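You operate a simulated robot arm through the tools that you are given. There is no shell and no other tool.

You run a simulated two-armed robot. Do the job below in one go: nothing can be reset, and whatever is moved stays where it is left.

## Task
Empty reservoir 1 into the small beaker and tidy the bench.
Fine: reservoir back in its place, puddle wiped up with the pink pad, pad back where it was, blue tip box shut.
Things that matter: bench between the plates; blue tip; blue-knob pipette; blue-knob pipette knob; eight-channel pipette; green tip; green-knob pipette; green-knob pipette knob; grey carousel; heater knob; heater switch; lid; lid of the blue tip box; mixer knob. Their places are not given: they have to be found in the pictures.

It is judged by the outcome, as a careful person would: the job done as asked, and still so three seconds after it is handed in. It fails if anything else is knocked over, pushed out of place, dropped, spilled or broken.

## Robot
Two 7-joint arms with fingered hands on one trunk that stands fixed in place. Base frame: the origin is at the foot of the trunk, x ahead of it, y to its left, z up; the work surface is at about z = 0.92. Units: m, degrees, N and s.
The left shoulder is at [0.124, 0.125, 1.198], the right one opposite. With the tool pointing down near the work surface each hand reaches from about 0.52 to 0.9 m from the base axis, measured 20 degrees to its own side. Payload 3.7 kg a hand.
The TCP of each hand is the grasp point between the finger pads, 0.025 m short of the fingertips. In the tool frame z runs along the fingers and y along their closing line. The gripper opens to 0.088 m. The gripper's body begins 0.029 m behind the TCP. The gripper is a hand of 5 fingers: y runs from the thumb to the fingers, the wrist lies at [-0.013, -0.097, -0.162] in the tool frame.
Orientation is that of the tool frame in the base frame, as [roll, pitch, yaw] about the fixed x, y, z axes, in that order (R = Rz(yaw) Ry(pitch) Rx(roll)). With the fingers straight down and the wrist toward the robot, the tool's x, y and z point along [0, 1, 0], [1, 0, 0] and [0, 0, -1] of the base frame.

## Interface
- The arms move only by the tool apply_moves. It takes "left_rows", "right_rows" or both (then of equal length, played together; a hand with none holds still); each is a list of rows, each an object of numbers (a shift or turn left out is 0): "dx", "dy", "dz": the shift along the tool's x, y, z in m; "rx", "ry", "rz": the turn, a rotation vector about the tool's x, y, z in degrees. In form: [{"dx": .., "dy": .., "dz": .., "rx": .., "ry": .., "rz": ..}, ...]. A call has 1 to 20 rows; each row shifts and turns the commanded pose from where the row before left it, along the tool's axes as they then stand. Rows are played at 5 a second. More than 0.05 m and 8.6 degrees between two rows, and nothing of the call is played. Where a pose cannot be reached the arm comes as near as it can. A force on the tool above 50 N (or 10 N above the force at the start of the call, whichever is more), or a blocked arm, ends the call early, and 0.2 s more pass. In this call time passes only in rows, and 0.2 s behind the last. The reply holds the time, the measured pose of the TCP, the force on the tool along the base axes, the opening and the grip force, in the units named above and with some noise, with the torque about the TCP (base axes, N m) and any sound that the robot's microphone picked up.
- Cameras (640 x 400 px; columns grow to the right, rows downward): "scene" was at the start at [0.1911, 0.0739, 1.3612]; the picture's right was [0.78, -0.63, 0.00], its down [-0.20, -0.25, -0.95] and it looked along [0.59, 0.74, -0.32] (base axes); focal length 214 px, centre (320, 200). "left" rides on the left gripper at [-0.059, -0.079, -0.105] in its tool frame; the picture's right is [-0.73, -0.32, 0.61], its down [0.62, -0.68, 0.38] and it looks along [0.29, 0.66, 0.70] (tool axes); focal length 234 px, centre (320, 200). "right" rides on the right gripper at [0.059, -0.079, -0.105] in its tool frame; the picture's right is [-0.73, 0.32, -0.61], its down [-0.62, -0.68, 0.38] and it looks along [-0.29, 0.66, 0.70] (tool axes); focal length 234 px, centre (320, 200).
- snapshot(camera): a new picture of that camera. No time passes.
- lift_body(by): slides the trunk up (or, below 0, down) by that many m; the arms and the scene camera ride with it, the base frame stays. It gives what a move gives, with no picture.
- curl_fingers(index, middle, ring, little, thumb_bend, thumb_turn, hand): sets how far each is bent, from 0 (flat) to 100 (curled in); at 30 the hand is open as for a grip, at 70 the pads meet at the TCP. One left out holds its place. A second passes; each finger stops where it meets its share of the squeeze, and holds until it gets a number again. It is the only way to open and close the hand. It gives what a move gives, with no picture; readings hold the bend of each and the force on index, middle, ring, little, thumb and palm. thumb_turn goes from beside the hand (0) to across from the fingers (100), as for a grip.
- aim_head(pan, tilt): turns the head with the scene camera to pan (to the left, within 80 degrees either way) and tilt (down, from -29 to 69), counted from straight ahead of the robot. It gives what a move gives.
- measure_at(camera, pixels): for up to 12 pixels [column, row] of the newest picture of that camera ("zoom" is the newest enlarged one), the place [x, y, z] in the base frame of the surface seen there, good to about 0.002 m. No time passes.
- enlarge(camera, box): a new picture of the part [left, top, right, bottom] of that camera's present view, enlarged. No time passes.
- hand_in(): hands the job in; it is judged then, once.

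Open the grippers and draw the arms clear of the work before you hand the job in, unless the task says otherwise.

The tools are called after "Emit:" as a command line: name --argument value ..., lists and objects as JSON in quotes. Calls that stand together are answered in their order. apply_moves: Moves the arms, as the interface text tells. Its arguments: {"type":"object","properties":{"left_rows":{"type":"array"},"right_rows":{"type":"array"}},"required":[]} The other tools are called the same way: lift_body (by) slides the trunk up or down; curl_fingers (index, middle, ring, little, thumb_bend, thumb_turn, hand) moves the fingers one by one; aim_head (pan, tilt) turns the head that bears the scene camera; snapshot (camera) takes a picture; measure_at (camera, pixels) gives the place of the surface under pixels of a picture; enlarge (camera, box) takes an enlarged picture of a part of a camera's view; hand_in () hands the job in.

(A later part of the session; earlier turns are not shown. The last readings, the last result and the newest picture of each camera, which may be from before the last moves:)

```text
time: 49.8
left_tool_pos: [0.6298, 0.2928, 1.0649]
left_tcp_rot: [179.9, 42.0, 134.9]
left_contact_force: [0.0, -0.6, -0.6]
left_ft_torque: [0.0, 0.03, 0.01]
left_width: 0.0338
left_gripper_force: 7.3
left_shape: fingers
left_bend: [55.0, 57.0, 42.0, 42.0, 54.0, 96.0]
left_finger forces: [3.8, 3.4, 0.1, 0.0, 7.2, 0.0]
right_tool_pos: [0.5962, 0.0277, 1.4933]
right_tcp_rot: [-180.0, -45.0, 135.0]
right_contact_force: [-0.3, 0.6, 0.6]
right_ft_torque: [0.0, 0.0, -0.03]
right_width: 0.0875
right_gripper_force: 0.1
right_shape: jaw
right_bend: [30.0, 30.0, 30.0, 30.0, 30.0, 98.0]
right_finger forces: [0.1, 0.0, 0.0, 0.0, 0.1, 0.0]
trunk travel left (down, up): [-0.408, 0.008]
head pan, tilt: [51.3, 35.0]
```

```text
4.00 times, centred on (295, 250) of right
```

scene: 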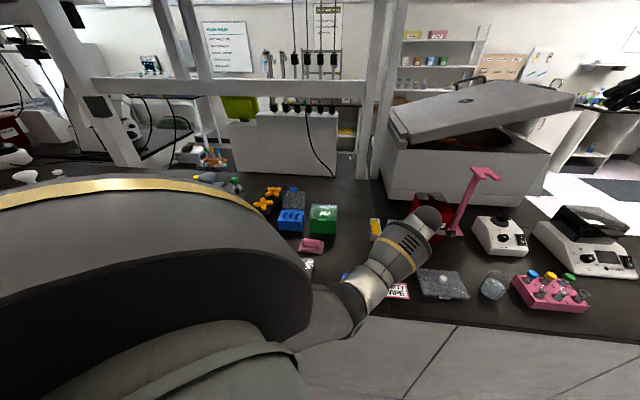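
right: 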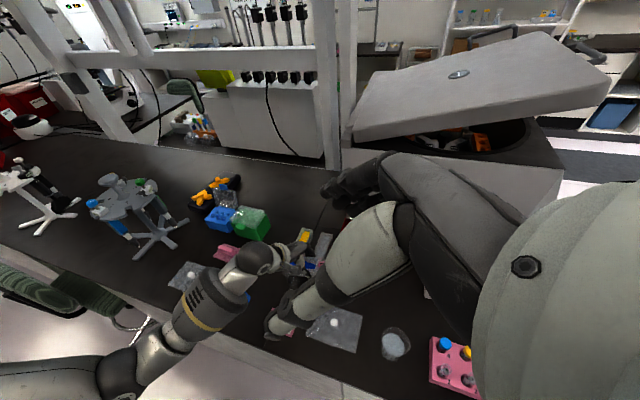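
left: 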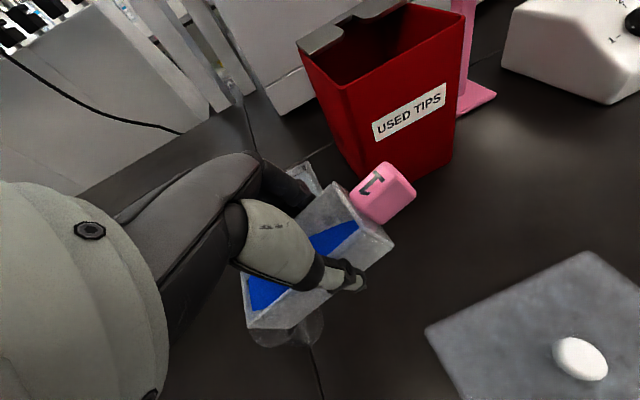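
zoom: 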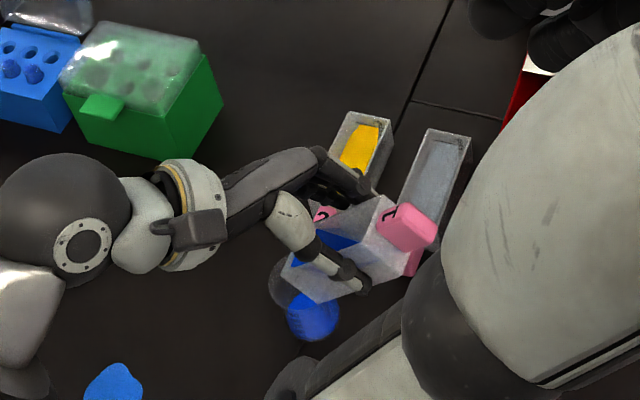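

Pour is going cleanly into the beaker. I continue to ~70° in 2° steps.

Emit:
apply_moves --left_rows '[{"dx": -0.000135, "dz": -0.00224, "ry": -2}, {"dx": -0.000135, "dz": -0.00224, "ry": -2}, {"dx": -0.000135, "dz": -0.00224, "ry": -2}, {"dx": -0.000135, "dz": -0.00224, "ry": -2}, {"dx": -0.000135, "dz": -0.00224, "ry": -2}, {"dx": -0.000135, "dz": -0.00224, "ry": -2}, {"dx": -0.000135, "dz": -0.00224, "ry": -2}, {"dx": -0.000135, "dz": -0.00224, "ry": -2}, {"dx": -0.000135, "dz": -0.00224, "ry": -2}, {"dx": -0.000135, "dz": -0.00224, "ry": -2}, {"dx": -0.000135, "dz": -0.00224, "ry": -2}, {"dx": -0.000135, "dz": -0.00224, "ry": -2}, {"dx": -0.000135, "dz": -0.00224, "ry": -2}, {"dx": -0.000135, "dz": -0.00224, "ry": -2}]'

Emit:
enlarge --camera "left" --box '[180, 220, 370, 390]'

Emit:
enlarge --camera "right" --box '[230, 200, 360, 300]'

```text
time: 52.8
left_tool_pos: [0.6124, 0.3124, 1.0844]
left_tcp_rot: [-180.0, 69.9, 135.0]
left_contact_force: [-0.2, 0.1, -0.3]
left_ft_torque: [0.0, 0.04, 0.01]
left_width: 0.0337
left_gripper_force: 7.3
left_shape: fingers
left_bend: [55.0, 57.0, 42.0, 42.0, 54.0, 96.0]
left_finger forces: [3.8, 3.4, 0.0, 0.0, 7.2, 0.0]
right_tool_pos: [0.5968, 0.0276, 1.4933]
right_tcp_rot: [-180.0, -45.0, 134.9]
right_contact_force: [-0.4, 1.1, -0.5]
right_ft_torque: [0.0, -0.02, 0.02]
right_width: 0.0877
right_gripper_force: 0.1
right_shape: jaw
right_bend: [30.0, 30.0, 30.0, 30.0, 30.0, 98.0]
right_finger forces: [0.0, 0.0, 0.1, 0.0, 0.0, 0.1]
trunk travel left (down, up): [-0.408, 0.008]
head pan, tilt: [51.3, 35.0]
```

```text
2.35 times, centred on (275, 305) of left
```

zoom: 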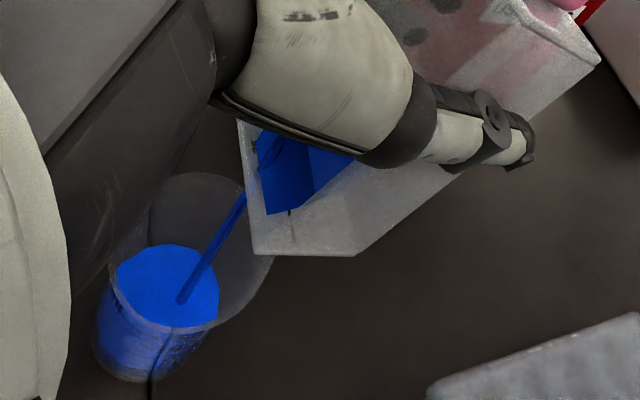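

```text
4.00 times, centred on (295, 250) of right
```

zoom: 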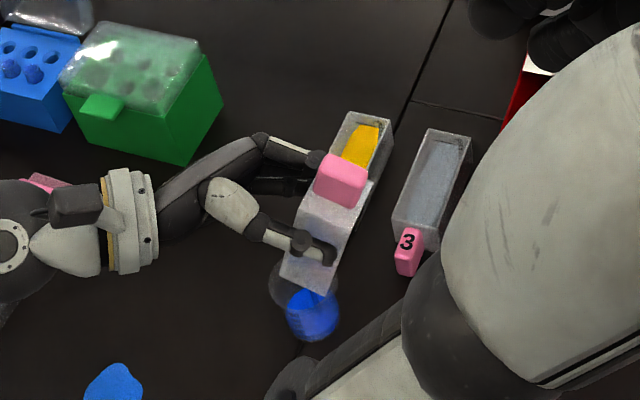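

The stream falls into the middle of the beaker. I continue to ~100° and hold a little for it to drain.

Emit:
apply_moves --left_rows '[{"dx": -0.000157, "dz": -0.0028, "ry": -2.5}, {"dx": -0.000157, "dz": -0.0028, "ry": -2.5}, {"dx": -0.000157, "dz": -0.0028, "ry": -2.5}, {"dx": -0.000157, "dz": -0.0028, "ry": -2.5}, {"dx": -0.000157, "dz": -0.0028, "ry": -2.5}, {"dx": -0.000157, "dz": -0.0028, "ry": -2.5}, {"dx": -0.000157, "dz": -0.0028, "ry": -2.5}, {"dx": -0.000157, "dz": -0.0028, "ry": -2.5}, {"dx": -0.000157, "dz": -0.0028, "ry": -2.5}, {"dx": -0.000157, "dz": -0.0028, "ry": -2.5}, {"dx": -0.000157, "dz": -0.0028, "ry": -2.5}, {"dx": -0.000157, "dz": -0.0028, "ry": -2.5}, {"dx": 0}, {"dx": 0}, {"dx": 0}, {"dx": 0}, {"dx": 0}]'

Emit:
enlarge --camera "left" --box '[160, 200, 370, 390]'

Emit:
enlarge --camera "right" --box '[200, 200, 360, 300]'

```text
time: 56.4
left_tool_pos: [0.5907, 0.3337, 1.0885]
left_tcp_rot: [-0.3, 79.9, -45.3]
left_contact_force: [-0.3, 0.0, -1.5]
left_ft_torque: [0.0, 0.0, 0.02]
left_width: 0.0334
left_gripper_force: 7.2
left_shape: fingers
left_bend: [55.0, 57.0, 42.0, 42.0, 54.0, 96.0]
left_finger forces: [3.8, 3.4, 0.0, 0.1, 7.2, 0.1]
right_tool_pos: [0.5957, 0.0274, 1.4922]
right_tcp_rot: [-179.9, -45.0, 134.9]
right_contact_force: [-0.1, 0.9, 0.5]
right_ft_torque: [0.01, -0.01, 0.03]
right_width: 0.0874
right_gripper_force: 0.0
right_shape: jaw
right_bend: [30.0, 30.0, 30.0, 30.0, 30.0, 98.0]
right_finger forces: [0.0, 0.0, 0.0, 0.1, 0.0, 0.0]
trunk travel left (down, up): [-0.408, 0.008]
head pan, tilt: [51.3, 35.0]
```

```text
2.11 times, centred on (265, 295) of left
```

zoom: 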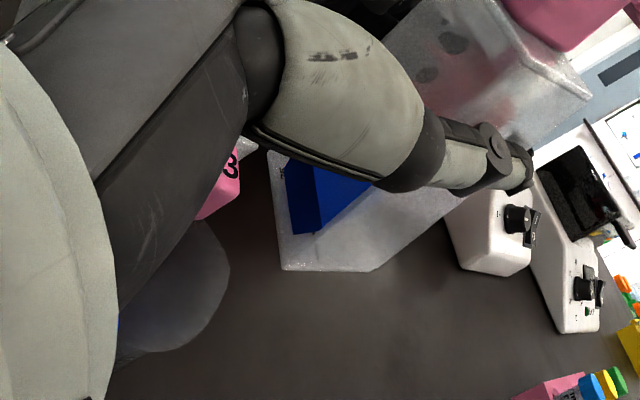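

```text
4.00 times, centred on (280, 250) of right
```

zoom: 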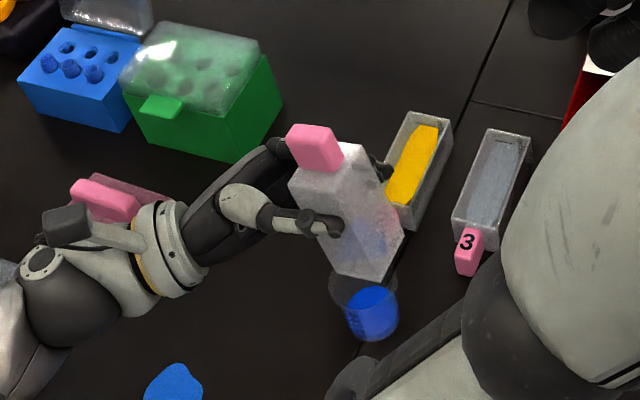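

At 100° some blue is still shown in the far end of the reservoir; I hold for 3 s and look whether it drains.

Emit:
apply_moves --left_rows '[{"dx": 0}, {"dx": 0}, {"dx": 0}, {"dx": 0}, {"dx": 0}, {"dx": 0}, {"dx": 0}, {"dx": 0}, {"dx": 0}, {"dx": 0}, {"dx": 0}, {"dx": 0}, {"dx": 0}, {"dx": 0}, {"dx": 0}]'

Emit:
enlarge --camera "left" --box '[160, 200, 370, 390]'

Emit:
enlarge --camera "right" --box '[200, 200, 360, 300]'

```text
time: 59.6
left_tool_pos: [0.5894, 0.3351, 1.0893]
left_tcp_rot: [0.1, 80.0, -44.9]
left_contact_force: [-0.6, -0.5, -0.1]
left_ft_torque: [0.03, -0.01, 0.03]
left_width: 0.0334
left_gripper_force: 7.2
left_shape: fingers
left_bend: [55.0, 57.0, 42.0, 42.0, 54.0, 96.0]
left_finger forces: [3.9, 3.4, 0.1, 0.0, 7.3, 0.0]
right_tool_pos: [0.5973, 0.0277, 1.4917]
right_tcp_rot: [-179.9, -45.0, 134.9]
right_contact_force: [0.4, -0.7, 0.6]
right_ft_torque: [0.01, 0.02, -0.03]
right_width: 0.0875
right_gripper_force: 0.2
right_shape: jaw
right_bend: [30.0, 30.0, 30.0, 30.0, 30.0, 98.0]
right_finger forces: [0.0, 0.0, 0.0, 0.1, 0.0, 0.1]
trunk travel left (down, up): [-0.408, 0.008]
head pan, tilt: [51.3, 35.0]
```

```text
2.11 times, centred on (265, 295) of left
```

zoom: 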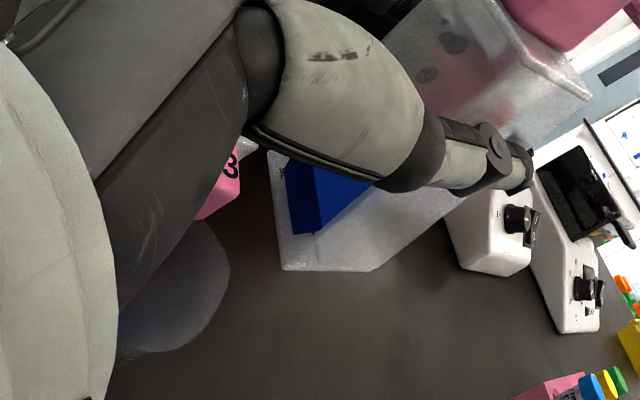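

```text
4.00 times, centred on (280, 250) of right
```

zoom: 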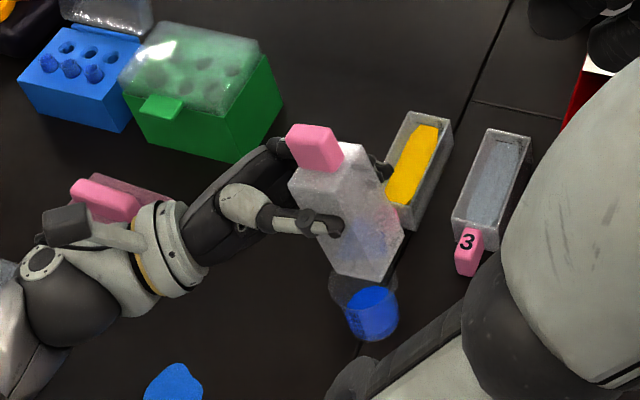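

Blue is still shown in the reservoir's far end, unchanged, so I tilt further in small steps (to ~110°), watching for reach limits.

Emit:
apply_moves --left_rows '[{"dx": -0.000157, "dz": -0.0028, "ry": -2.5}, {"dx": -0.000157, "dz": -0.0028, "ry": -2.5}, {"dx": -0.000157, "dz": -0.0028, "ry": -2.5}, {"dx": -0.000157, "dz": -0.0028, "ry": -2.5}]'

Emit:
enlarge --camera "left" --box '[160, 200, 370, 390]'

Emit:
enlarge --camera "right" --box '[260, 220, 320, 300]'

```text
time: 60.6
left_tool_pos: [0.5823, 0.3425, 1.0875]
left_tcp_rot: [0.1, 69.9, -44.9]
left_contact_force: [0.7, 0.1, -0.9]
left_ft_torque: [0.0, 0.0, -0.02]
left_width: 0.0337
left_gripper_force: 6.6
left_shape: fingers
left_bend: [55.0, 57.0, 42.0, 42.0, 54.0, 96.0]
left_finger forces: [3.8, 3.5, 0.1, 0.1, 7.1, 0.0]
right_tool_pos: [0.5982, 0.0274, 1.4914]
right_tcp_rot: [179.9, -45.0, 135.0]
right_contact_force: [0.4, -0.9, -0.8]
right_ft_torque: [0.02, 0.02, 0.0]
right_width: 0.0877
right_gripper_force: 0.1
right_shape: jaw
right_bend: [30.0, 30.0, 30.0, 30.0, 30.0, 98.0]
right_finger forces: [0.1, 0.0, 0.0, 0.0, 0.0, 0.1]
trunk travel left (down, up): [-0.408, 0.008]
head pan, tilt: [51.3, 35.0]
```

```text
2.11 times, centred on (265, 295) of left
```

zoom: 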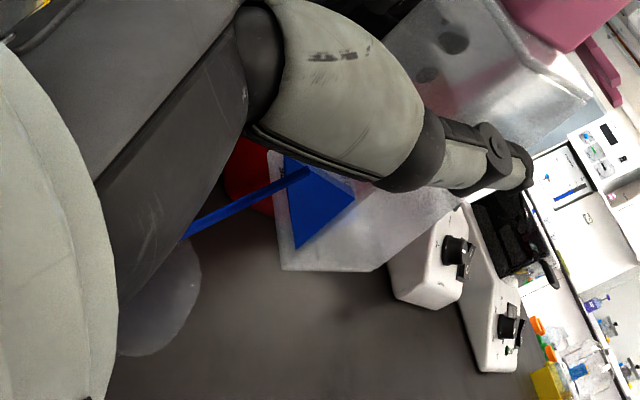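

```text
5.00 times, centred on (290, 260) of right
```

zoom: 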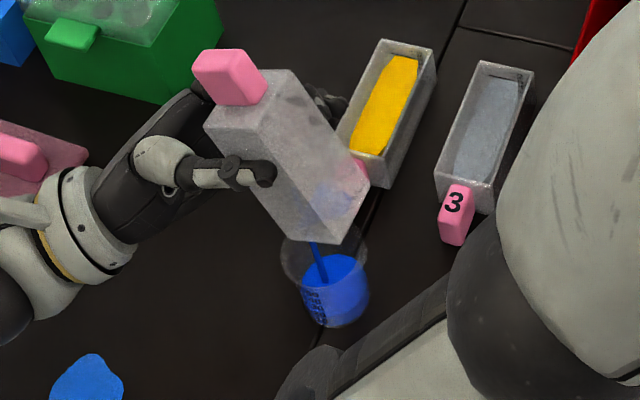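

It streams again into the beaker, so more tilt is needed to empty it. I continue 10° more with a short hold.

Emit:
apply_moves --left_rows '[{"dx": -0.000157, "dz": -0.0028, "ry": -2.5}, {"dx": -0.000157, "dz": -0.0028, "ry": -2.5}, {"dx": -0.000157, "dz": -0.0028, "ry": -2.5}, {"dx": -0.000157, "dz": -0.0028, "ry": -2.5}, {"dx": 0}, {"dx": 0}, {"dx": 0}, {"dx": 0}, {"dx": 0}]'

Emit:
enlarge --camera "left" --box '[160, 200, 370, 390]'

Emit:
enlarge --camera "right" --box '[250, 220, 330, 300]'

```text
time: 62.6
left_tool_pos: [0.5746, 0.3494, 1.0837]
left_tcp_rot: [0.1, 59.9, -44.8]
left_contact_force: [-0.1, 0.1, -0.3]
left_ft_torque: [-0.02, -0.02, 0.02]
left_width: 0.0337
left_gripper_force: 7.0
left_shape: fingers
left_bend: [55.0, 57.0, 42.0, 42.0, 54.0, 96.0]
left_finger forces: [3.7, 3.3, 0.0, 0.0, 7.1, 0.0]
right_tool_pos: [0.5961, 0.0274, 1.4916]
right_tcp_rot: [180.0, -45.0, 135.0]
right_contact_force: [-0.1, 0.2, 0.1]
right_ft_torque: [0.01, 0.0, 0.02]
right_width: 0.0877
right_gripper_force: 0.0
right_shape: jaw
right_bend: [30.0, 30.0, 30.0, 30.0, 30.0, 98.0]
right_finger forces: [0.0, 0.1, 0.1, 0.0, 0.1, 0.0]
trunk travel left (down, up): [-0.408, 0.008]
head pan, tilt: [51.3, 35.0]
```

```text
2.11 times, centred on (265, 295) of left
```

zoom: 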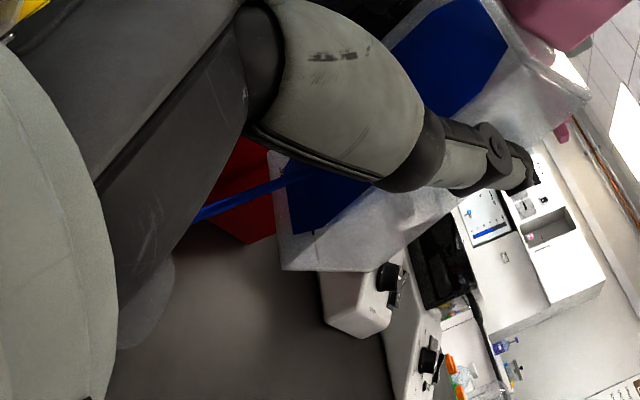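

```text
5.00 times, centred on (290, 260) of right
```

zoom: 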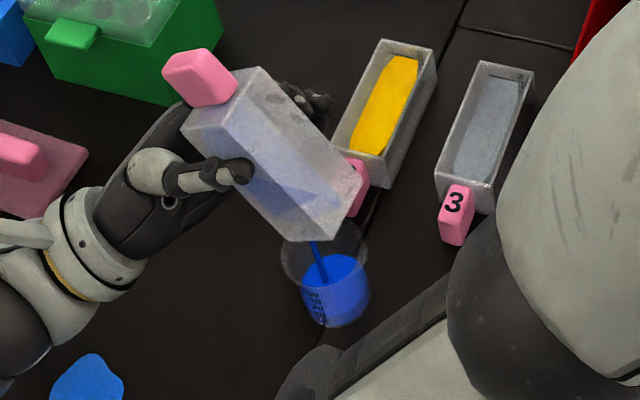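

It is still streaming into the beaker at 120°; I hold for 4 s and watch.

Emit:
apply_moves --left_rows '[{"dx": 0}, {"dx": 0}, {"dx": 0}, {"dx": 0}, {"dx": 0}, {"dx": 0}, {"dx": 0}, {"dx": 0}, {"dx": 0}, {"dx": 0}, {"dx": 0}, {"dx": 0}, {"dx": 0}, {"dx": 0}, {"dx": 0}, {"dx": 0}, {"dx": 0}, {"dx": 0}, {"dx": 0}, {"dx": 0}]'

Emit:
enlarge --camera "left" --box '[160, 160, 400, 390]'

Emit:
enlarge --camera "right" --box '[250, 220, 330, 300]'

```text
time: 66.8
left_tool_pos: [0.5737, 0.3496, 1.084]
left_tcp_rot: [0.0, 60.1, -45.0]
left_contact_force: [0.1, -0.1, 0.2]
left_ft_torque: [-0.01, -0.02, -0.01]
left_width: 0.0334
left_gripper_force: 7.3
left_shape: fingers
left_bend: [55.0, 57.0, 42.0, 42.0, 54.0, 96.0]
left_finger forces: [3.8, 3.4, 0.0, 0.0, 7.0, 0.0]
right_tool_pos: [0.5971, 0.0267, 1.4933]
right_tcp_rot: [-179.9, -45.0, 134.9]
right_contact_force: [0.3, 0.3, 0.7]
right_ft_torque: [-0.03, 0.0, -0.01]
right_width: 0.0876
right_gripper_force: 0.1
right_shape: jaw
right_bend: [30.0, 30.0, 30.0, 30.0, 30.0, 98.0]
right_finger forces: [0.0, 0.0, 0.0, 0.0, 0.0, 0.0]
trunk travel left (down, up): [-0.408, 0.008]
head pan, tilt: [51.3, 35.0]
```

```text
1.74 times, centred on (280, 275) of left
```

zoom: 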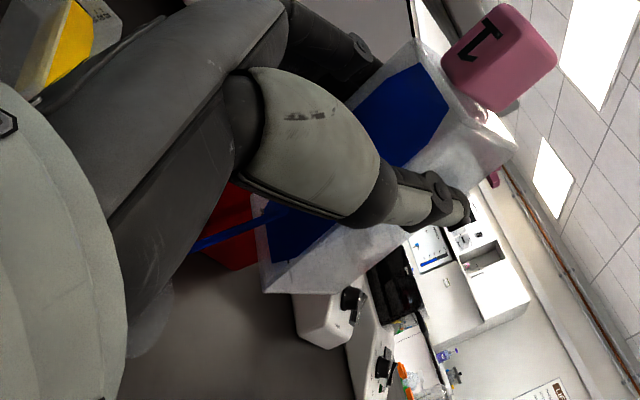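

```text
5.00 times, centred on (290, 260) of right
```

zoom: 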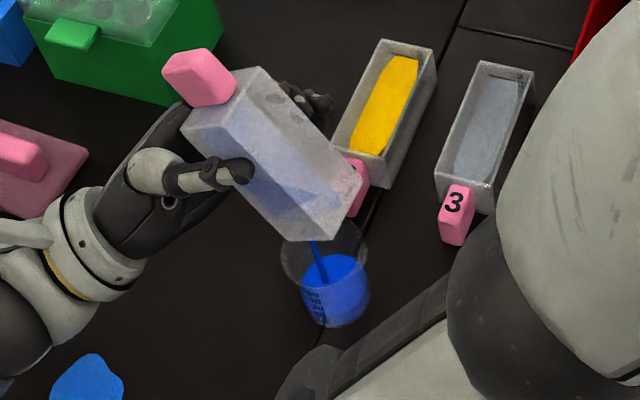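

The stream is still drawn at 120°; I zoom on the beaker level in the right view to compare over time.

Emit:
enlarge --camera "right" --box '[275, 255, 315, 290]'

Emit:
apply_moves --left_rows '[{"dx": 0}, {"dx": 0}, {"dx": 0}, {"dx": 0}, {"dx": 0}, {"dx": 0}, {"dx": 0}, {"dx": 0}, {"dx": 0}, {"dx": 0}, {"dx": 0}, {"dx": 0}, {"dx": 0}, {"dx": 0}, {"dx": 0}, {"dx": 0}, {"dx": 0}, {"dx": 0}, {"dx": 0}, {"dx": 0}]'

Emit:
enlarge --camera "right" --box '[275, 255, 315, 290]'

Emit:
enlarge --camera "left" --box '[160, 160, 400, 390]'

```text
11.43 times, centred on (295, 272) of right
```

zoom: 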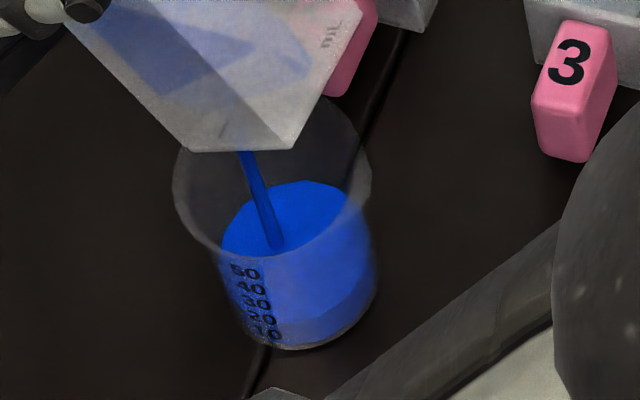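

```text
time: 71.0
left_tool_pos: [0.5742, 0.3487, 1.0842]
left_tcp_rot: [-0.1, 59.9, -45.2]
left_contact_force: [0.3, -0.8, -0.1]
left_ft_torque: [-0.01, -0.03, 0.0]
left_width: 0.0335
left_gripper_force: 7.3
left_shape: fingers
left_bend: [55.0, 57.0, 42.0, 42.0, 54.0, 96.0]
left_finger forces: [3.8, 3.3, 0.0, 0.1, 7.1, 0.0]
right_tool_pos: [0.5967, 0.0269, 1.4939]
right_tcp_rot: [180.0, -44.9, 135.0]
right_contact_force: [0.0, -0.1, -0.5]
right_ft_torque: [0.01, -0.01, 0.02]
right_width: 0.0879
right_gripper_force: 0.1
right_shape: jaw
right_bend: [30.0, 30.0, 30.0, 30.0, 30.0, 98.0]
right_finger forces: [0.0, 0.1, 0.1, 0.0, 0.1, 0.0]
trunk travel left (down, up): [-0.408, 0.008]
head pan, tilt: [51.3, 35.0]
```

```text
11.43 times, centred on (295, 272) of right
```

zoom: 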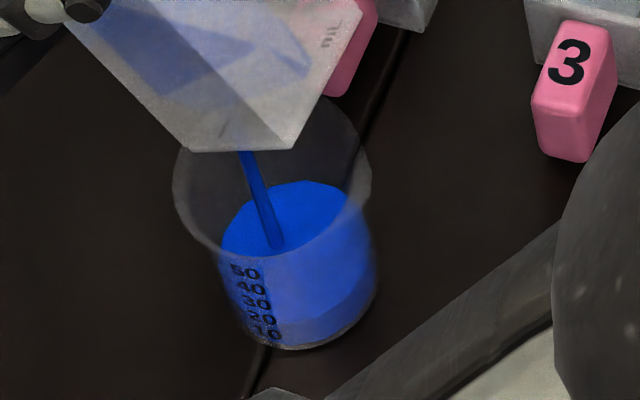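

```text
1.74 times, centred on (280, 275) of left
```

zoom: 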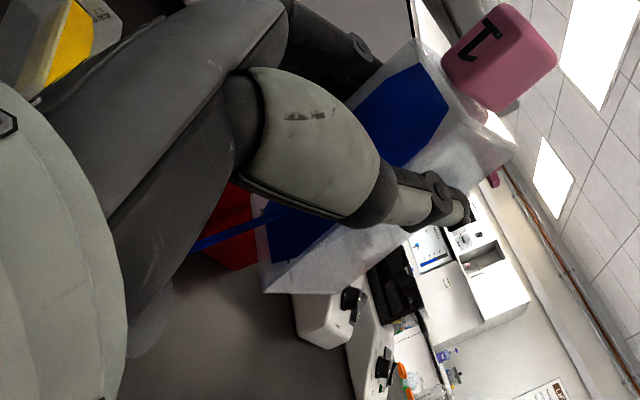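

The level no longer changes (just above the 50 mark). Before deciding on more tilt, I look at the forearm clearance in a full right view.

Emit:
snapshot --camera "right"

Emit:
measure_at --camera "right" --pixels '[[255, 262], [245, 265], [235, 275], [220, 290], [200, 300], [180, 310], [160, 310], [240, 285], [225, 265], [210, 275], [150, 300], [265, 250]]'

```text
taken
```

right: 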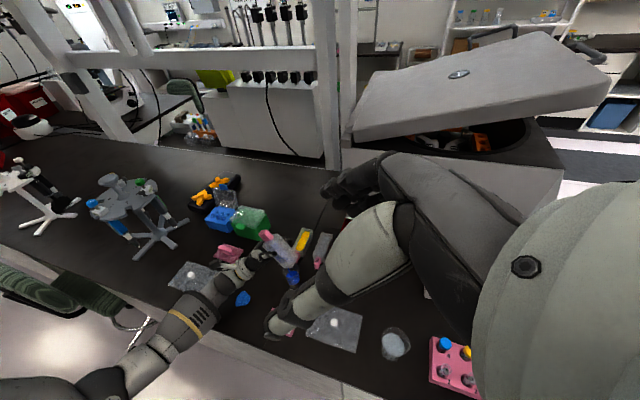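

```text
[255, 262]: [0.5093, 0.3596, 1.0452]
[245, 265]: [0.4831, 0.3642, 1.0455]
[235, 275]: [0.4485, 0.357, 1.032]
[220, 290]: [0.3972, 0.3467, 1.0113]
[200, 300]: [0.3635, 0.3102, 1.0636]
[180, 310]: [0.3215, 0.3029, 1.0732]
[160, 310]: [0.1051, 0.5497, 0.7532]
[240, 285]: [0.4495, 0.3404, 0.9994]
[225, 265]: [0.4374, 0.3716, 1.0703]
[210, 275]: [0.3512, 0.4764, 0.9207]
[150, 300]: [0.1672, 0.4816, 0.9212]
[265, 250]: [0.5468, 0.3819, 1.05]
```

The lowest wrist part is ≈1.0 above the bench near (0.45,0.34), clear. To judge what is left I tilt back 20° (to 100°) over the beaker and compare with the earlier picture.

Emit:
apply_moves --left_rows '[{"dx": 0.00028, "dz": 0.00279, "ry": 2.5}, {"dx": 0.00028, "dz": 0.00279, "ry": 2.5}, {"dx": 0.00028, "dz": 0.00279, "ry": 2.5}, {"dx": 0.00028, "dz": 0.00279, "ry": 2.5}, {"dx": 0.00028, "dz": 0.00279, "ry": 2.5}, {"dx": 0.00028, "dz": 0.00279, "ry": 2.5}, {"dx": 0.00028, "dz": 0.00279, "ry": 2.5}, {"dx": 0.00028, "dz": 0.00279, "ry": 2.5}]'

Emit:
enlarge --camera "left" --box '[160, 200, 370, 390]'

Emit:
enlarge --camera "right" --box '[250, 220, 330, 300]'

```text
time: 72.8
left_tool_pos: [0.5896, 0.3342, 1.0892]
left_tcp_rot: [0.4, 79.9, -44.6]
left_contact_force: [-0.2, -1.0, 0.5]
left_ft_torque: [-0.01, 0.0, 0.0]
left_width: 0.0334
left_gripper_force: 6.9
left_shape: fingers
left_bend: [55.0, 57.0, 42.0, 42.0, 54.0, 96.0]
left_finger forces: [3.9, 3.4, 0.1, 0.0, 7.1, 0.0]
right_tool_pos: [0.5981, 0.0275, 1.4936]
right_tcp_rot: [179.9, -45.0, 135.1]
right_contact_force: [0.2, 0.1, 0.3]
right_ft_torque: [0.01, 0.0, 0.0]
right_width: 0.0874
right_gripper_force: 0.1
right_shape: jaw
right_bend: [30.0, 30.0, 30.0, 30.0, 30.0, 98.0]
right_finger forces: [0.0, 0.1, 0.0, 0.0, 0.1, 0.0]
trunk travel left (down, up): [-0.408, 0.008]
head pan, tilt: [51.3, 35.0]
```

```text
2.11 times, centred on (265, 295) of left
```

zoom: 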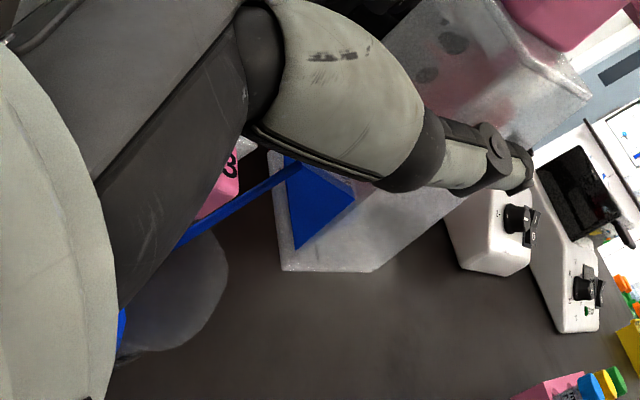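

```text
5.00 times, centred on (290, 260) of right
```

zoom: 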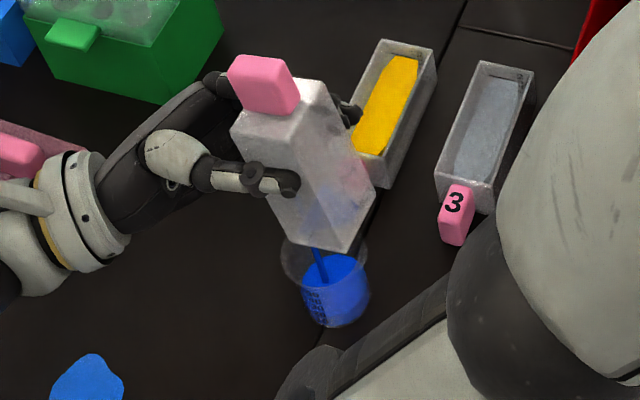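

The shape now looks like the earlier 110° one. I tilt back further to 40° above the beaker to see how much liquid is really left in the trough.

Emit:
apply_moves --left_rows '[{"dx": 0.00068, "dz": 0.00556, "ry": 5}, {"dx": 0.00068, "dz": 0.00556, "ry": 5}, {"dx": 0.00068, "dz": 0.00556, "ry": 5}, {"dx": 0.00068, "dz": 0.00556, "ry": 5}, {"dx": 0.00068, "dz": 0.00556, "ry": 5}, {"dx": 0.00068, "dz": 0.00556, "ry": 5}, {"dx": 0.00068, "dz": 0.00556, "ry": 5}, {"dx": 0.00068, "dz": 0.00556, "ry": 5}, {"dx": 0.00068, "dz": 0.00556, "ry": 5}, {"dx": 0.00068, "dz": 0.00556, "ry": 5}, {"dx": 0.00068, "dz": 0.00556, "ry": 5}, {"dx": 0.00068, "dz": 0.00556, "ry": 5}]'

Emit:
enlarge --camera "left" --box '[180, 150, 400, 390]'

Emit:
enlarge --camera "right" --box '[250, 220, 330, 300]'

```text
time: 75.4
left_tool_pos: [0.6303, 0.293, 1.0636]
left_tcp_rot: [179.9, 39.9, 135.0]
left_contact_force: [0.6, 0.7, -0.4]
left_ft_torque: [0.03, 0.01, 0.03]
left_width: 0.0335
left_gripper_force: 7.0
left_shape: fingers
left_bend: [55.0, 57.0, 42.0, 42.0, 54.0, 96.0]
left_finger forces: [3.8, 3.3, 0.1, 0.0, 7.0, 0.0]
right_tool_pos: [0.5977, 0.0268, 1.4926]
right_tcp_rot: [179.9, -45.0, 135.0]
right_contact_force: [0.7, 0.1, -0.3]
right_ft_torque: [-0.06, 0.0, 0.01]
right_width: 0.0876
right_gripper_force: 0.0
right_shape: jaw
right_bend: [30.0, 30.0, 30.0, 30.0, 30.0, 98.0]
right_finger forces: [0.0, 0.0, 0.1, 0.0, 0.0, 0.0]
trunk travel left (down, up): [-0.408, 0.008]
head pan, tilt: [51.3, 35.0]
```

```text
1.67 times, centred on (290, 270) of left
```

zoom: 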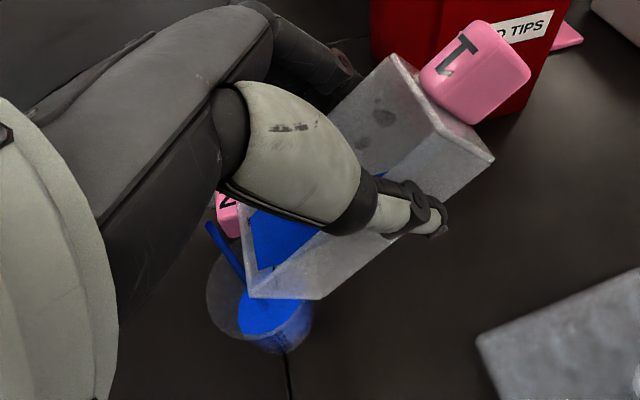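

```text
5.00 times, centred on (290, 260) of right
```

zoom: 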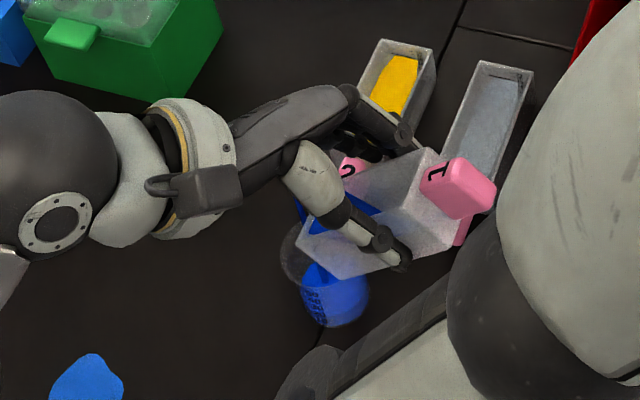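

There still seems to be a wedge of blue at 40°. I hold 2 s and look again closely to see if the picture settles.

Emit:
apply_moves --left_rows '[{"dx": 0}, {"dx": 0}, {"dx": 0}, {"dx": 0}, {"dx": 0}, {"dx": 0}, {"dx": 0}, {"dx": 0}, {"dx": 0}, {"dx": 0}]'

Emit:
enlarge --camera "left" --box '[240, 150, 400, 350]'

Emit:
enlarge --camera "right" --box '[270, 230, 320, 290]'

```text
time: 77.6
left_tool_pos: [0.6315, 0.2927, 1.0625]
left_tcp_rot: [-180.0, 39.9, 135.1]
left_contact_force: [-0.5, -1.0, -0.7]
left_ft_torque: [0.0, 0.05, 0.04]
left_width: 0.0334
left_gripper_force: 7.1
left_shape: fingers
left_bend: [55.0, 57.0, 42.0, 42.0, 54.0, 96.0]
left_finger forces: [3.7, 3.2, 0.1, 0.1, 7.0, 0.0]
right_tool_pos: [0.5977, 0.0272, 1.4928]
right_tcp_rot: [-179.9, -45.0, 135.0]
right_contact_force: [0.0, 0.3, -0.5]
right_ft_torque: [0.01, 0.01, -0.02]
right_width: 0.0876
right_gripper_force: 0.1
right_shape: jaw
right_bend: [30.0, 30.0, 30.0, 30.0, 30.0, 98.0]
right_finger forces: [0.0, 0.1, 0.1, 0.0, 0.1, 0.0]
trunk travel left (down, up): [-0.408, 0.008]
head pan, tilt: [51.3, 35.0]
```

```text
2.00 times, centred on (320, 250) of left
```

zoom: 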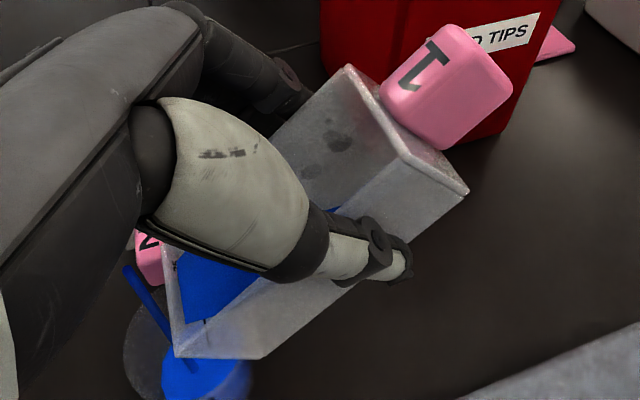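

```text
6.67 times, centred on (295, 260) of right
```

zoom: 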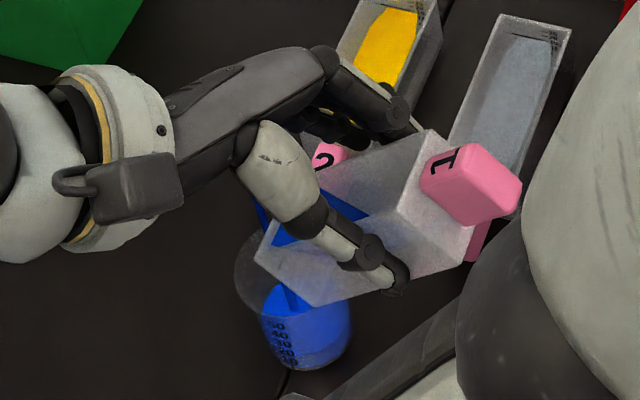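

The stream drawn here looks stale (it no longer meets the lip), so I level the reservoir fully to see the real level left in it.

Emit:
apply_moves --left_rows '[{"dx": 0.00068, "dz": 0.00556, "ry": 5}, {"dx": 0.00068, "dz": 0.00556, "ry": 5}, {"dx": 0.00068, "dz": 0.00556, "ry": 5}, {"dx": 0.00068, "dz": 0.00556, "ry": 5}, {"dx": 0.00068, "dz": 0.00556, "ry": 5}, {"dx": 0.00068, "dz": 0.00556, "ry": 5}, {"dx": 0.00068, "dz": 0.00556, "ry": 5}, {"dx": 0.00068, "dz": 0.00556, "ry": 5}, {"dx": 0}, {"dx": 0}]'

Emit:
enlarge --camera "left" --box '[220, 150, 420, 350]'

Emit:
enlarge --camera "right" --box '[270, 220, 330, 290]'

```text
time: 79.8
left_tool_pos: [0.64, 0.2841, 1.0203]
left_tcp_rot: [179.9, 0.0, 135.0]
left_contact_force: [-0.2, 0.7, -1.1]
left_ft_torque: [0.01, -0.02, -0.04]
left_width: 0.0333
left_gripper_force: 7.2
left_shape: fingers
left_bend: [55.0, 57.0, 42.0, 42.0, 54.0, 96.0]
left_finger forces: [3.7, 3.2, 0.1, 0.1, 7.0, 0.1]
right_tool_pos: [0.597, 0.0284, 1.4915]
right_tcp_rot: [-179.9, -44.9, 134.8]
right_contact_force: [0.1, -1.6, 0.4]
right_ft_torque: [0.02, 0.0, 0.0]
right_width: 0.0875
right_gripper_force: 0.0
right_shape: jaw
right_bend: [30.0, 30.0, 30.0, 30.0, 30.0, 98.0]
right_finger forces: [0.0, 0.0, 0.0, 0.0, 0.0, 0.1]
trunk travel left (down, up): [-0.408, 0.008]
head pan, tilt: [51.3, 35.0]
```

```text
2.00 times, centred on (320, 250) of left
```

zoom: 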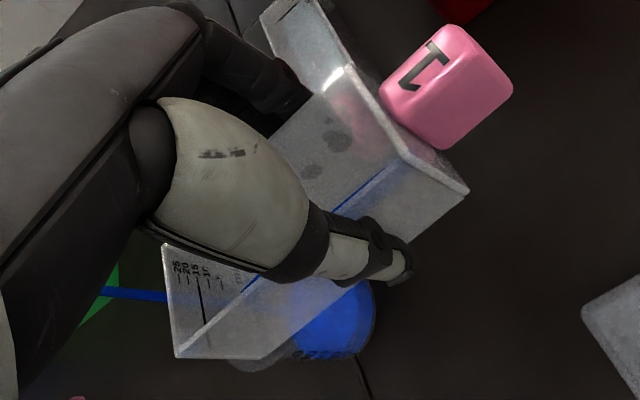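

```text
5.71 times, centred on (300, 255) of right
```

zoom: 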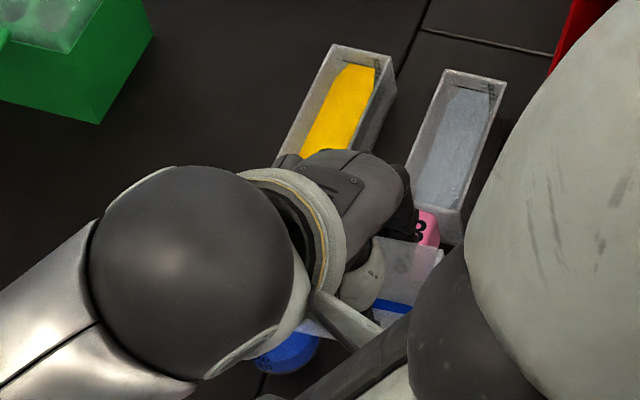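

Levelled, only a thin blue strip remains along the bottom of the V-shaped trough (from (245,285) to (360,190) in the zoom). I zoom in more to quantify it.

Emit:
enlarge --camera "left" --box '[295, 165, 395, 265]'

Emit:
enlarge --camera "left" --box '[215, 260, 335, 340]'

```text
4.00 times, centred on (345, 215) of left
```

zoom: 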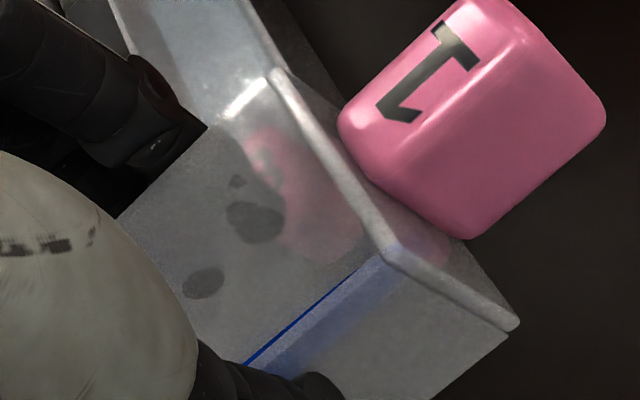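

```text
5.00 times, centred on (275, 300) of left
```

zoom: 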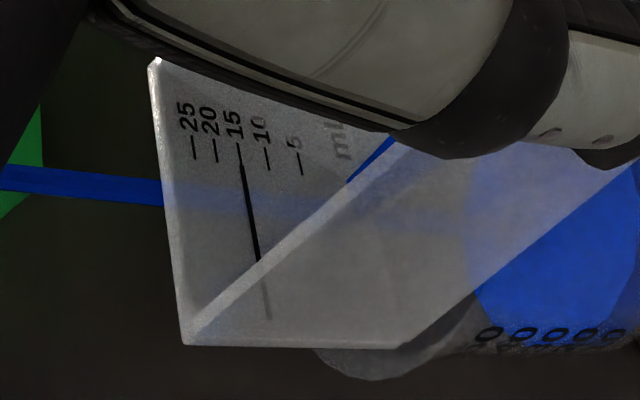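

I check the residue from the right camera, around (313,274), where the trough's inside shows.

Emit:
enlarge --camera "right" --box '[295, 255, 330, 285]'

```text
13.33 times, centred on (312, 270) of right
```

zoom: 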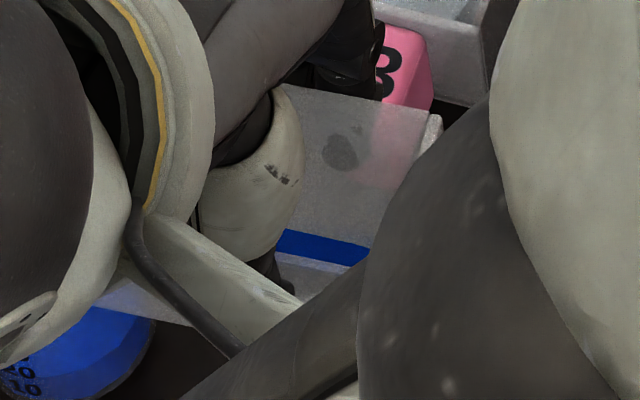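

Only a thin layer (about 1–2 mm) is left. I tip it out once more to ~120° at 5° steps over the beaker and hold, to drain the remainder.

Emit:
apply_moves --left_rows '[{"dx": -0.00019, "dz": -0.0056, "ry": -5}, {"dx": -0.00019, "dz": -0.0056, "ry": -5}, {"dx": -0.00019, "dz": -0.0056, "ry": -5}, {"dx": -0.00019, "dz": -0.0056, "ry": -5}, {"dx": -0.00019, "dz": -0.0056, "ry": -5}, {"dx": -0.00019, "dz": -0.0056, "ry": -5}, {"dx": -0.00019, "dz": -0.0056, "ry": -5}, {"dx": -0.00019, "dz": -0.0056, "ry": -5}, {"dx": -0.00019, "dz": -0.0056, "ry": -5}, {"dx": -0.00019, "dz": -0.0056, "ry": -5}, {"dx": -0.00019, "dz": -0.0056, "ry": -5}, {"dx": -0.00019, "dz": -0.0056, "ry": -5}, {"dx": -0.00019, "dz": -0.0056, "ry": -5}, {"dx": -0.00019, "dz": -0.0056, "ry": -5}, {"dx": -0.00019, "dz": -0.0056, "ry": -5}, {"dx": -0.00019, "dz": -0.0056, "ry": -5}, {"dx": -0.00019, "dz": -0.0056, "ry": -5}, {"dx": -0.00019, "dz": -0.0056, "ry": -5}]'

Emit:
enlarge --camera "left" --box '[160, 150, 400, 390]'

Emit:
enlarge --camera "right" --box '[260, 220, 330, 290]'

```text
time: 83.6
left_tool_pos: [0.5983, 0.325, 1.0898]
left_tcp_rot: [173.4, 89.9, 128.4]
left_contact_force: [0.3, 0.0, -0.7]
left_ft_torque: [0.02, -0.03, -0.02]
left_width: 0.0336
left_gripper_force: 7.1
left_shape: fingers
left_bend: [55.0, 58.0, 42.0, 42.0, 54.0, 96.0]
left_finger forces: [3.7, 3.1, 0.0, 0.0, 6.9, 0.1]
right_tool_pos: [0.5973, 0.0275, 1.4922]
right_tcp_rot: [-179.9, -45.0, 134.9]
right_contact_force: [0.1, -0.5, 0.5]
right_ft_torque: [-0.02, 0.0, 0.0]
right_width: 0.0875
right_gripper_force: 0.0
right_shape: jaw
right_bend: [30.0, 30.0, 30.0, 30.0, 30.0, 98.0]
right_finger forces: [0.1, 0.0, 0.0, 0.0, 0.0, 0.0]
trunk travel left (down, up): [-0.408, 0.008]
head pan, tilt: [51.3, 35.0]
```

```text
1.67 times, centred on (280, 270) of left
```

zoom: 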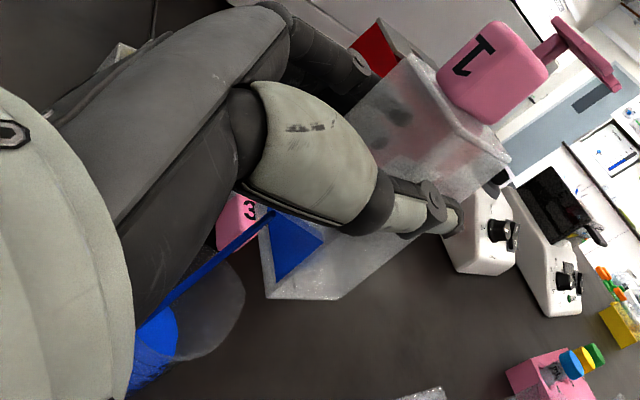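

```text
5.71 times, centred on (295, 255) of right
```

zoom: 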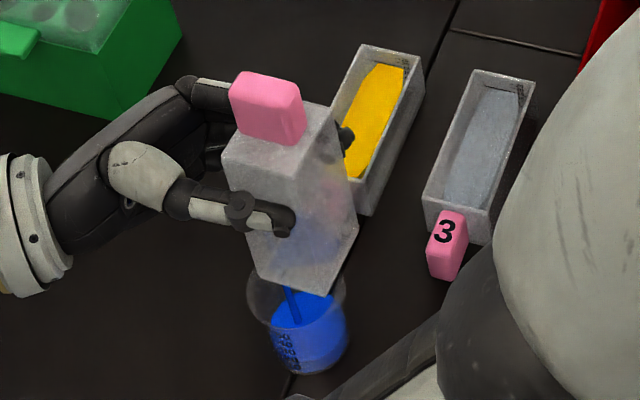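

At 90° the small remainder sits at the lip with the stream still running. I go on to ~122° and hold.

Emit:
apply_moves --left_rows '[{"dx": -0.00019, "dz": -0.0056, "ry": -5}, {"dx": -0.00019, "dz": -0.0056, "ry": -5}, {"dx": -0.00019, "dz": -0.0056, "ry": -5}, {"dx": -0.00019, "dz": -0.0056, "ry": -5}, {"dx": -0.00019, "dz": -0.0056, "ry": -5}, {"dx": -0.00019, "dz": -0.0056, "ry": -5}, {"dx": -0.00019, "dz": -0.0028, "ry": -2.5}, {"dx": 0}, {"dx": 0}, {"dx": 0}, {"dx": 0}, {"dx": 0}, {"dx": 0}, {"dx": 0}, {"dx": 0}, {"dx": 0}, {"dx": 0}, {"dx": 0}, {"dx": 0}, {"dx": 0}]'

Emit:
enlarge --camera "left" --box '[160, 150, 400, 390]'

Emit:
enlarge --camera "right" --box '[260, 220, 330, 290]'

```text
time: 87.8
left_tool_pos: [0.572, 0.3506, 1.0821]
left_tcp_rot: [-0.2, 57.5, -45.0]
left_contact_force: [0.5, 0.4, 0.3]
left_ft_torque: [0.01, 0.06, 0.01]
left_width: 0.0334
left_gripper_force: 6.4
left_shape: fingers
left_bend: [55.0, 58.0, 42.0, 42.0, 54.0, 96.0]
left_finger forces: [3.7, 3.2, 0.0, 0.0, 6.8, 0.1]
right_tool_pos: [0.5959, 0.0273, 1.4925]
right_tcp_rot: [-179.9, -44.9, 134.9]
right_contact_force: [-0.2, 0.5, -0.5]
right_ft_torque: [0.02, 0.0, 0.0]
right_width: 0.0877
right_gripper_force: 0.2
right_shape: jaw
right_bend: [30.0, 30.0, 30.0, 30.0, 30.0, 98.0]
right_finger forces: [0.0, 0.1, 0.1, 0.0, 0.0, 0.1]
trunk travel left (down, up): [-0.408, 0.008]
head pan, tilt: [51.3, 35.0]
```

```text
1.67 times, centred on (280, 270) of left
```

zoom: 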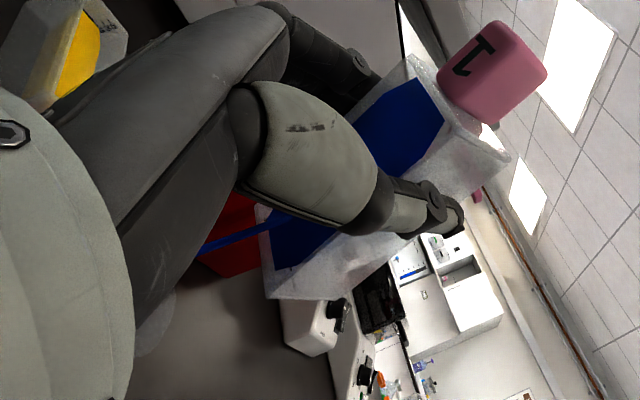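

```text
5.71 times, centred on (295, 255) of right
```

zoom: 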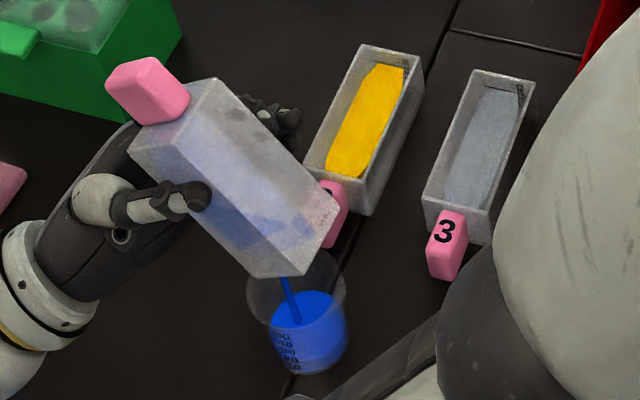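

The picture is the same as before at this tilt. I bring it back to level and compare the leftover strip with the earlier one.

Emit:
apply_moves --left_rows '[{"dx": 0.00028, "dz": 0.00279, "ry": 2.5}, {"dx": 0.00068, "dz": 0.00556, "ry": 5}, {"dx": 0.00068, "dz": 0.00556, "ry": 5}, {"dx": 0.00068, "dz": 0.00556, "ry": 5}, {"dx": 0.00068, "dz": 0.00556, "ry": 5}, {"dx": 0.00068, "dz": 0.00556, "ry": 5}, {"dx": 0.00068, "dz": 0.00556, "ry": 5}, {"dx": 0.00068, "dz": 0.00556, "ry": 5}, {"dx": 0.00068, "dz": 0.00556, "ry": 5}, {"dx": 0.00068, "dz": 0.00556, "ry": 5}, {"dx": 0.00068, "dz": 0.00556, "ry": 5}, {"dx": 0.00068, "dz": 0.00556, "ry": 5}, {"dx": 0.00068, "dz": 0.00556, "ry": 5}]'

Emit:
apply_moves --left_rows '[{"dx": 0.00068, "dz": 0.00556, "ry": 5}, {"dx": 0.00068, "dz": 0.00556, "ry": 5}, {"dx": 0.00068, "dz": 0.00556, "ry": 5}, {"dx": 0.00068, "dz": 0.00556, "ry": 5}, {"dx": 0.00068, "dz": 0.00556, "ry": 5}, {"dx": 0.00068, "dz": 0.00556, "ry": 5}, {"dx": 0.00068, "dz": 0.00556, "ry": 5}, {"dx": 0.00068, "dz": 0.00556, "ry": 5}, {"dx": 0.00068, "dz": 0.00556, "ry": 5}, {"dx": 0.00068, "dz": 0.00556, "ry": 5}, {"dx": 0.00068, "dz": 0.00556, "ry": 5}, {"dx": 0.00068, "dz": 0.00556, "ry": 5}, {"dx": 0}, {"dx": 0}]'

Emit:
enlarge --camera "left" --box '[220, 150, 420, 350]'

Emit:
enlarge --camera "right" --box '[295, 255, 330, 285]'

```text
time: 90.6
left_tool_pos: [0.6195, 0.3029, 1.0773]
left_tcp_rot: [180.0, 59.9, 134.9]
left_contact_force: [1.1, -0.4, -1.5]
left_ft_torque: [0.01, 0.0, 0.0]
left_width: 0.0335
left_gripper_force: 6.7
left_shape: fingers
left_bend: [56.0, 58.0, 42.0, 42.0, 54.0, 96.0]
left_finger forces: [3.7, 3.1, 0.0, 0.0, 6.7, 0.0]
right_tool_pos: [0.5979, 0.0272, 1.4929]
right_tcp_rot: [-180.0, -45.1, 135.0]
right_contact_force: [0.2, -0.1, -0.6]
right_ft_torque: [-0.01, 0.01, -0.04]
right_width: 0.0879
right_gripper_force: 0.0
right_shape: jaw
right_bend: [30.0, 30.0, 30.0, 30.0, 30.0, 98.0]
right_finger forces: [0.1, 0.0, 0.0, 0.0, 0.0, 0.0]
trunk travel left (down, up): [-0.408, 0.008]
head pan, tilt: [51.3, 35.0]
```

```text
time: 93.6
left_tool_pos: [0.6399, 0.2837, 1.0195]
left_tcp_rot: [-180.0, 0.0, 135.0]
left_contact_force: [-1.2, -0.7, -0.5]
left_ft_torque: [-0.02, 0.02, 0.01]
left_width: 0.0332
left_gripper_force: 6.1
left_shape: fingers
left_bend: [56.0, 58.0, 42.0, 42.0, 54.0, 96.0]
left_finger forces: [3.6, 3.1, 0.0, 0.0, 6.7, 0.1]
right_tool_pos: [0.5974, 0.0272, 1.4935]
right_tcp_rot: [180.0, -45.0, 135.0]
right_contact_force: [0.3, 0.5, 0.5]
right_ft_torque: [0.02, 0.0, 0.0]
right_width: 0.0875
right_gripper_force: 0.0
right_shape: jaw
right_bend: [30.0, 30.0, 30.0, 30.0, 30.0, 98.0]
right_finger forces: [0.0, 0.1, 0.0, 0.1, 0.0, 0.1]
trunk travel left (down, up): [-0.408, 0.008]
head pan, tilt: [51.3, 35.0]
```

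```text
2.00 times, centred on (320, 250) of left
```

zoom: 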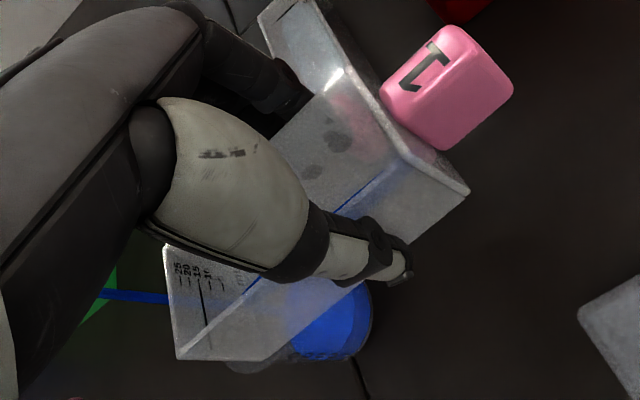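

```text
13.33 times, centred on (312, 270) of right
```

zoom: 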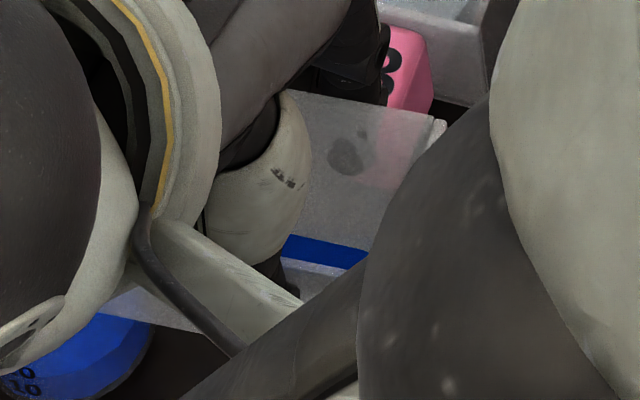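

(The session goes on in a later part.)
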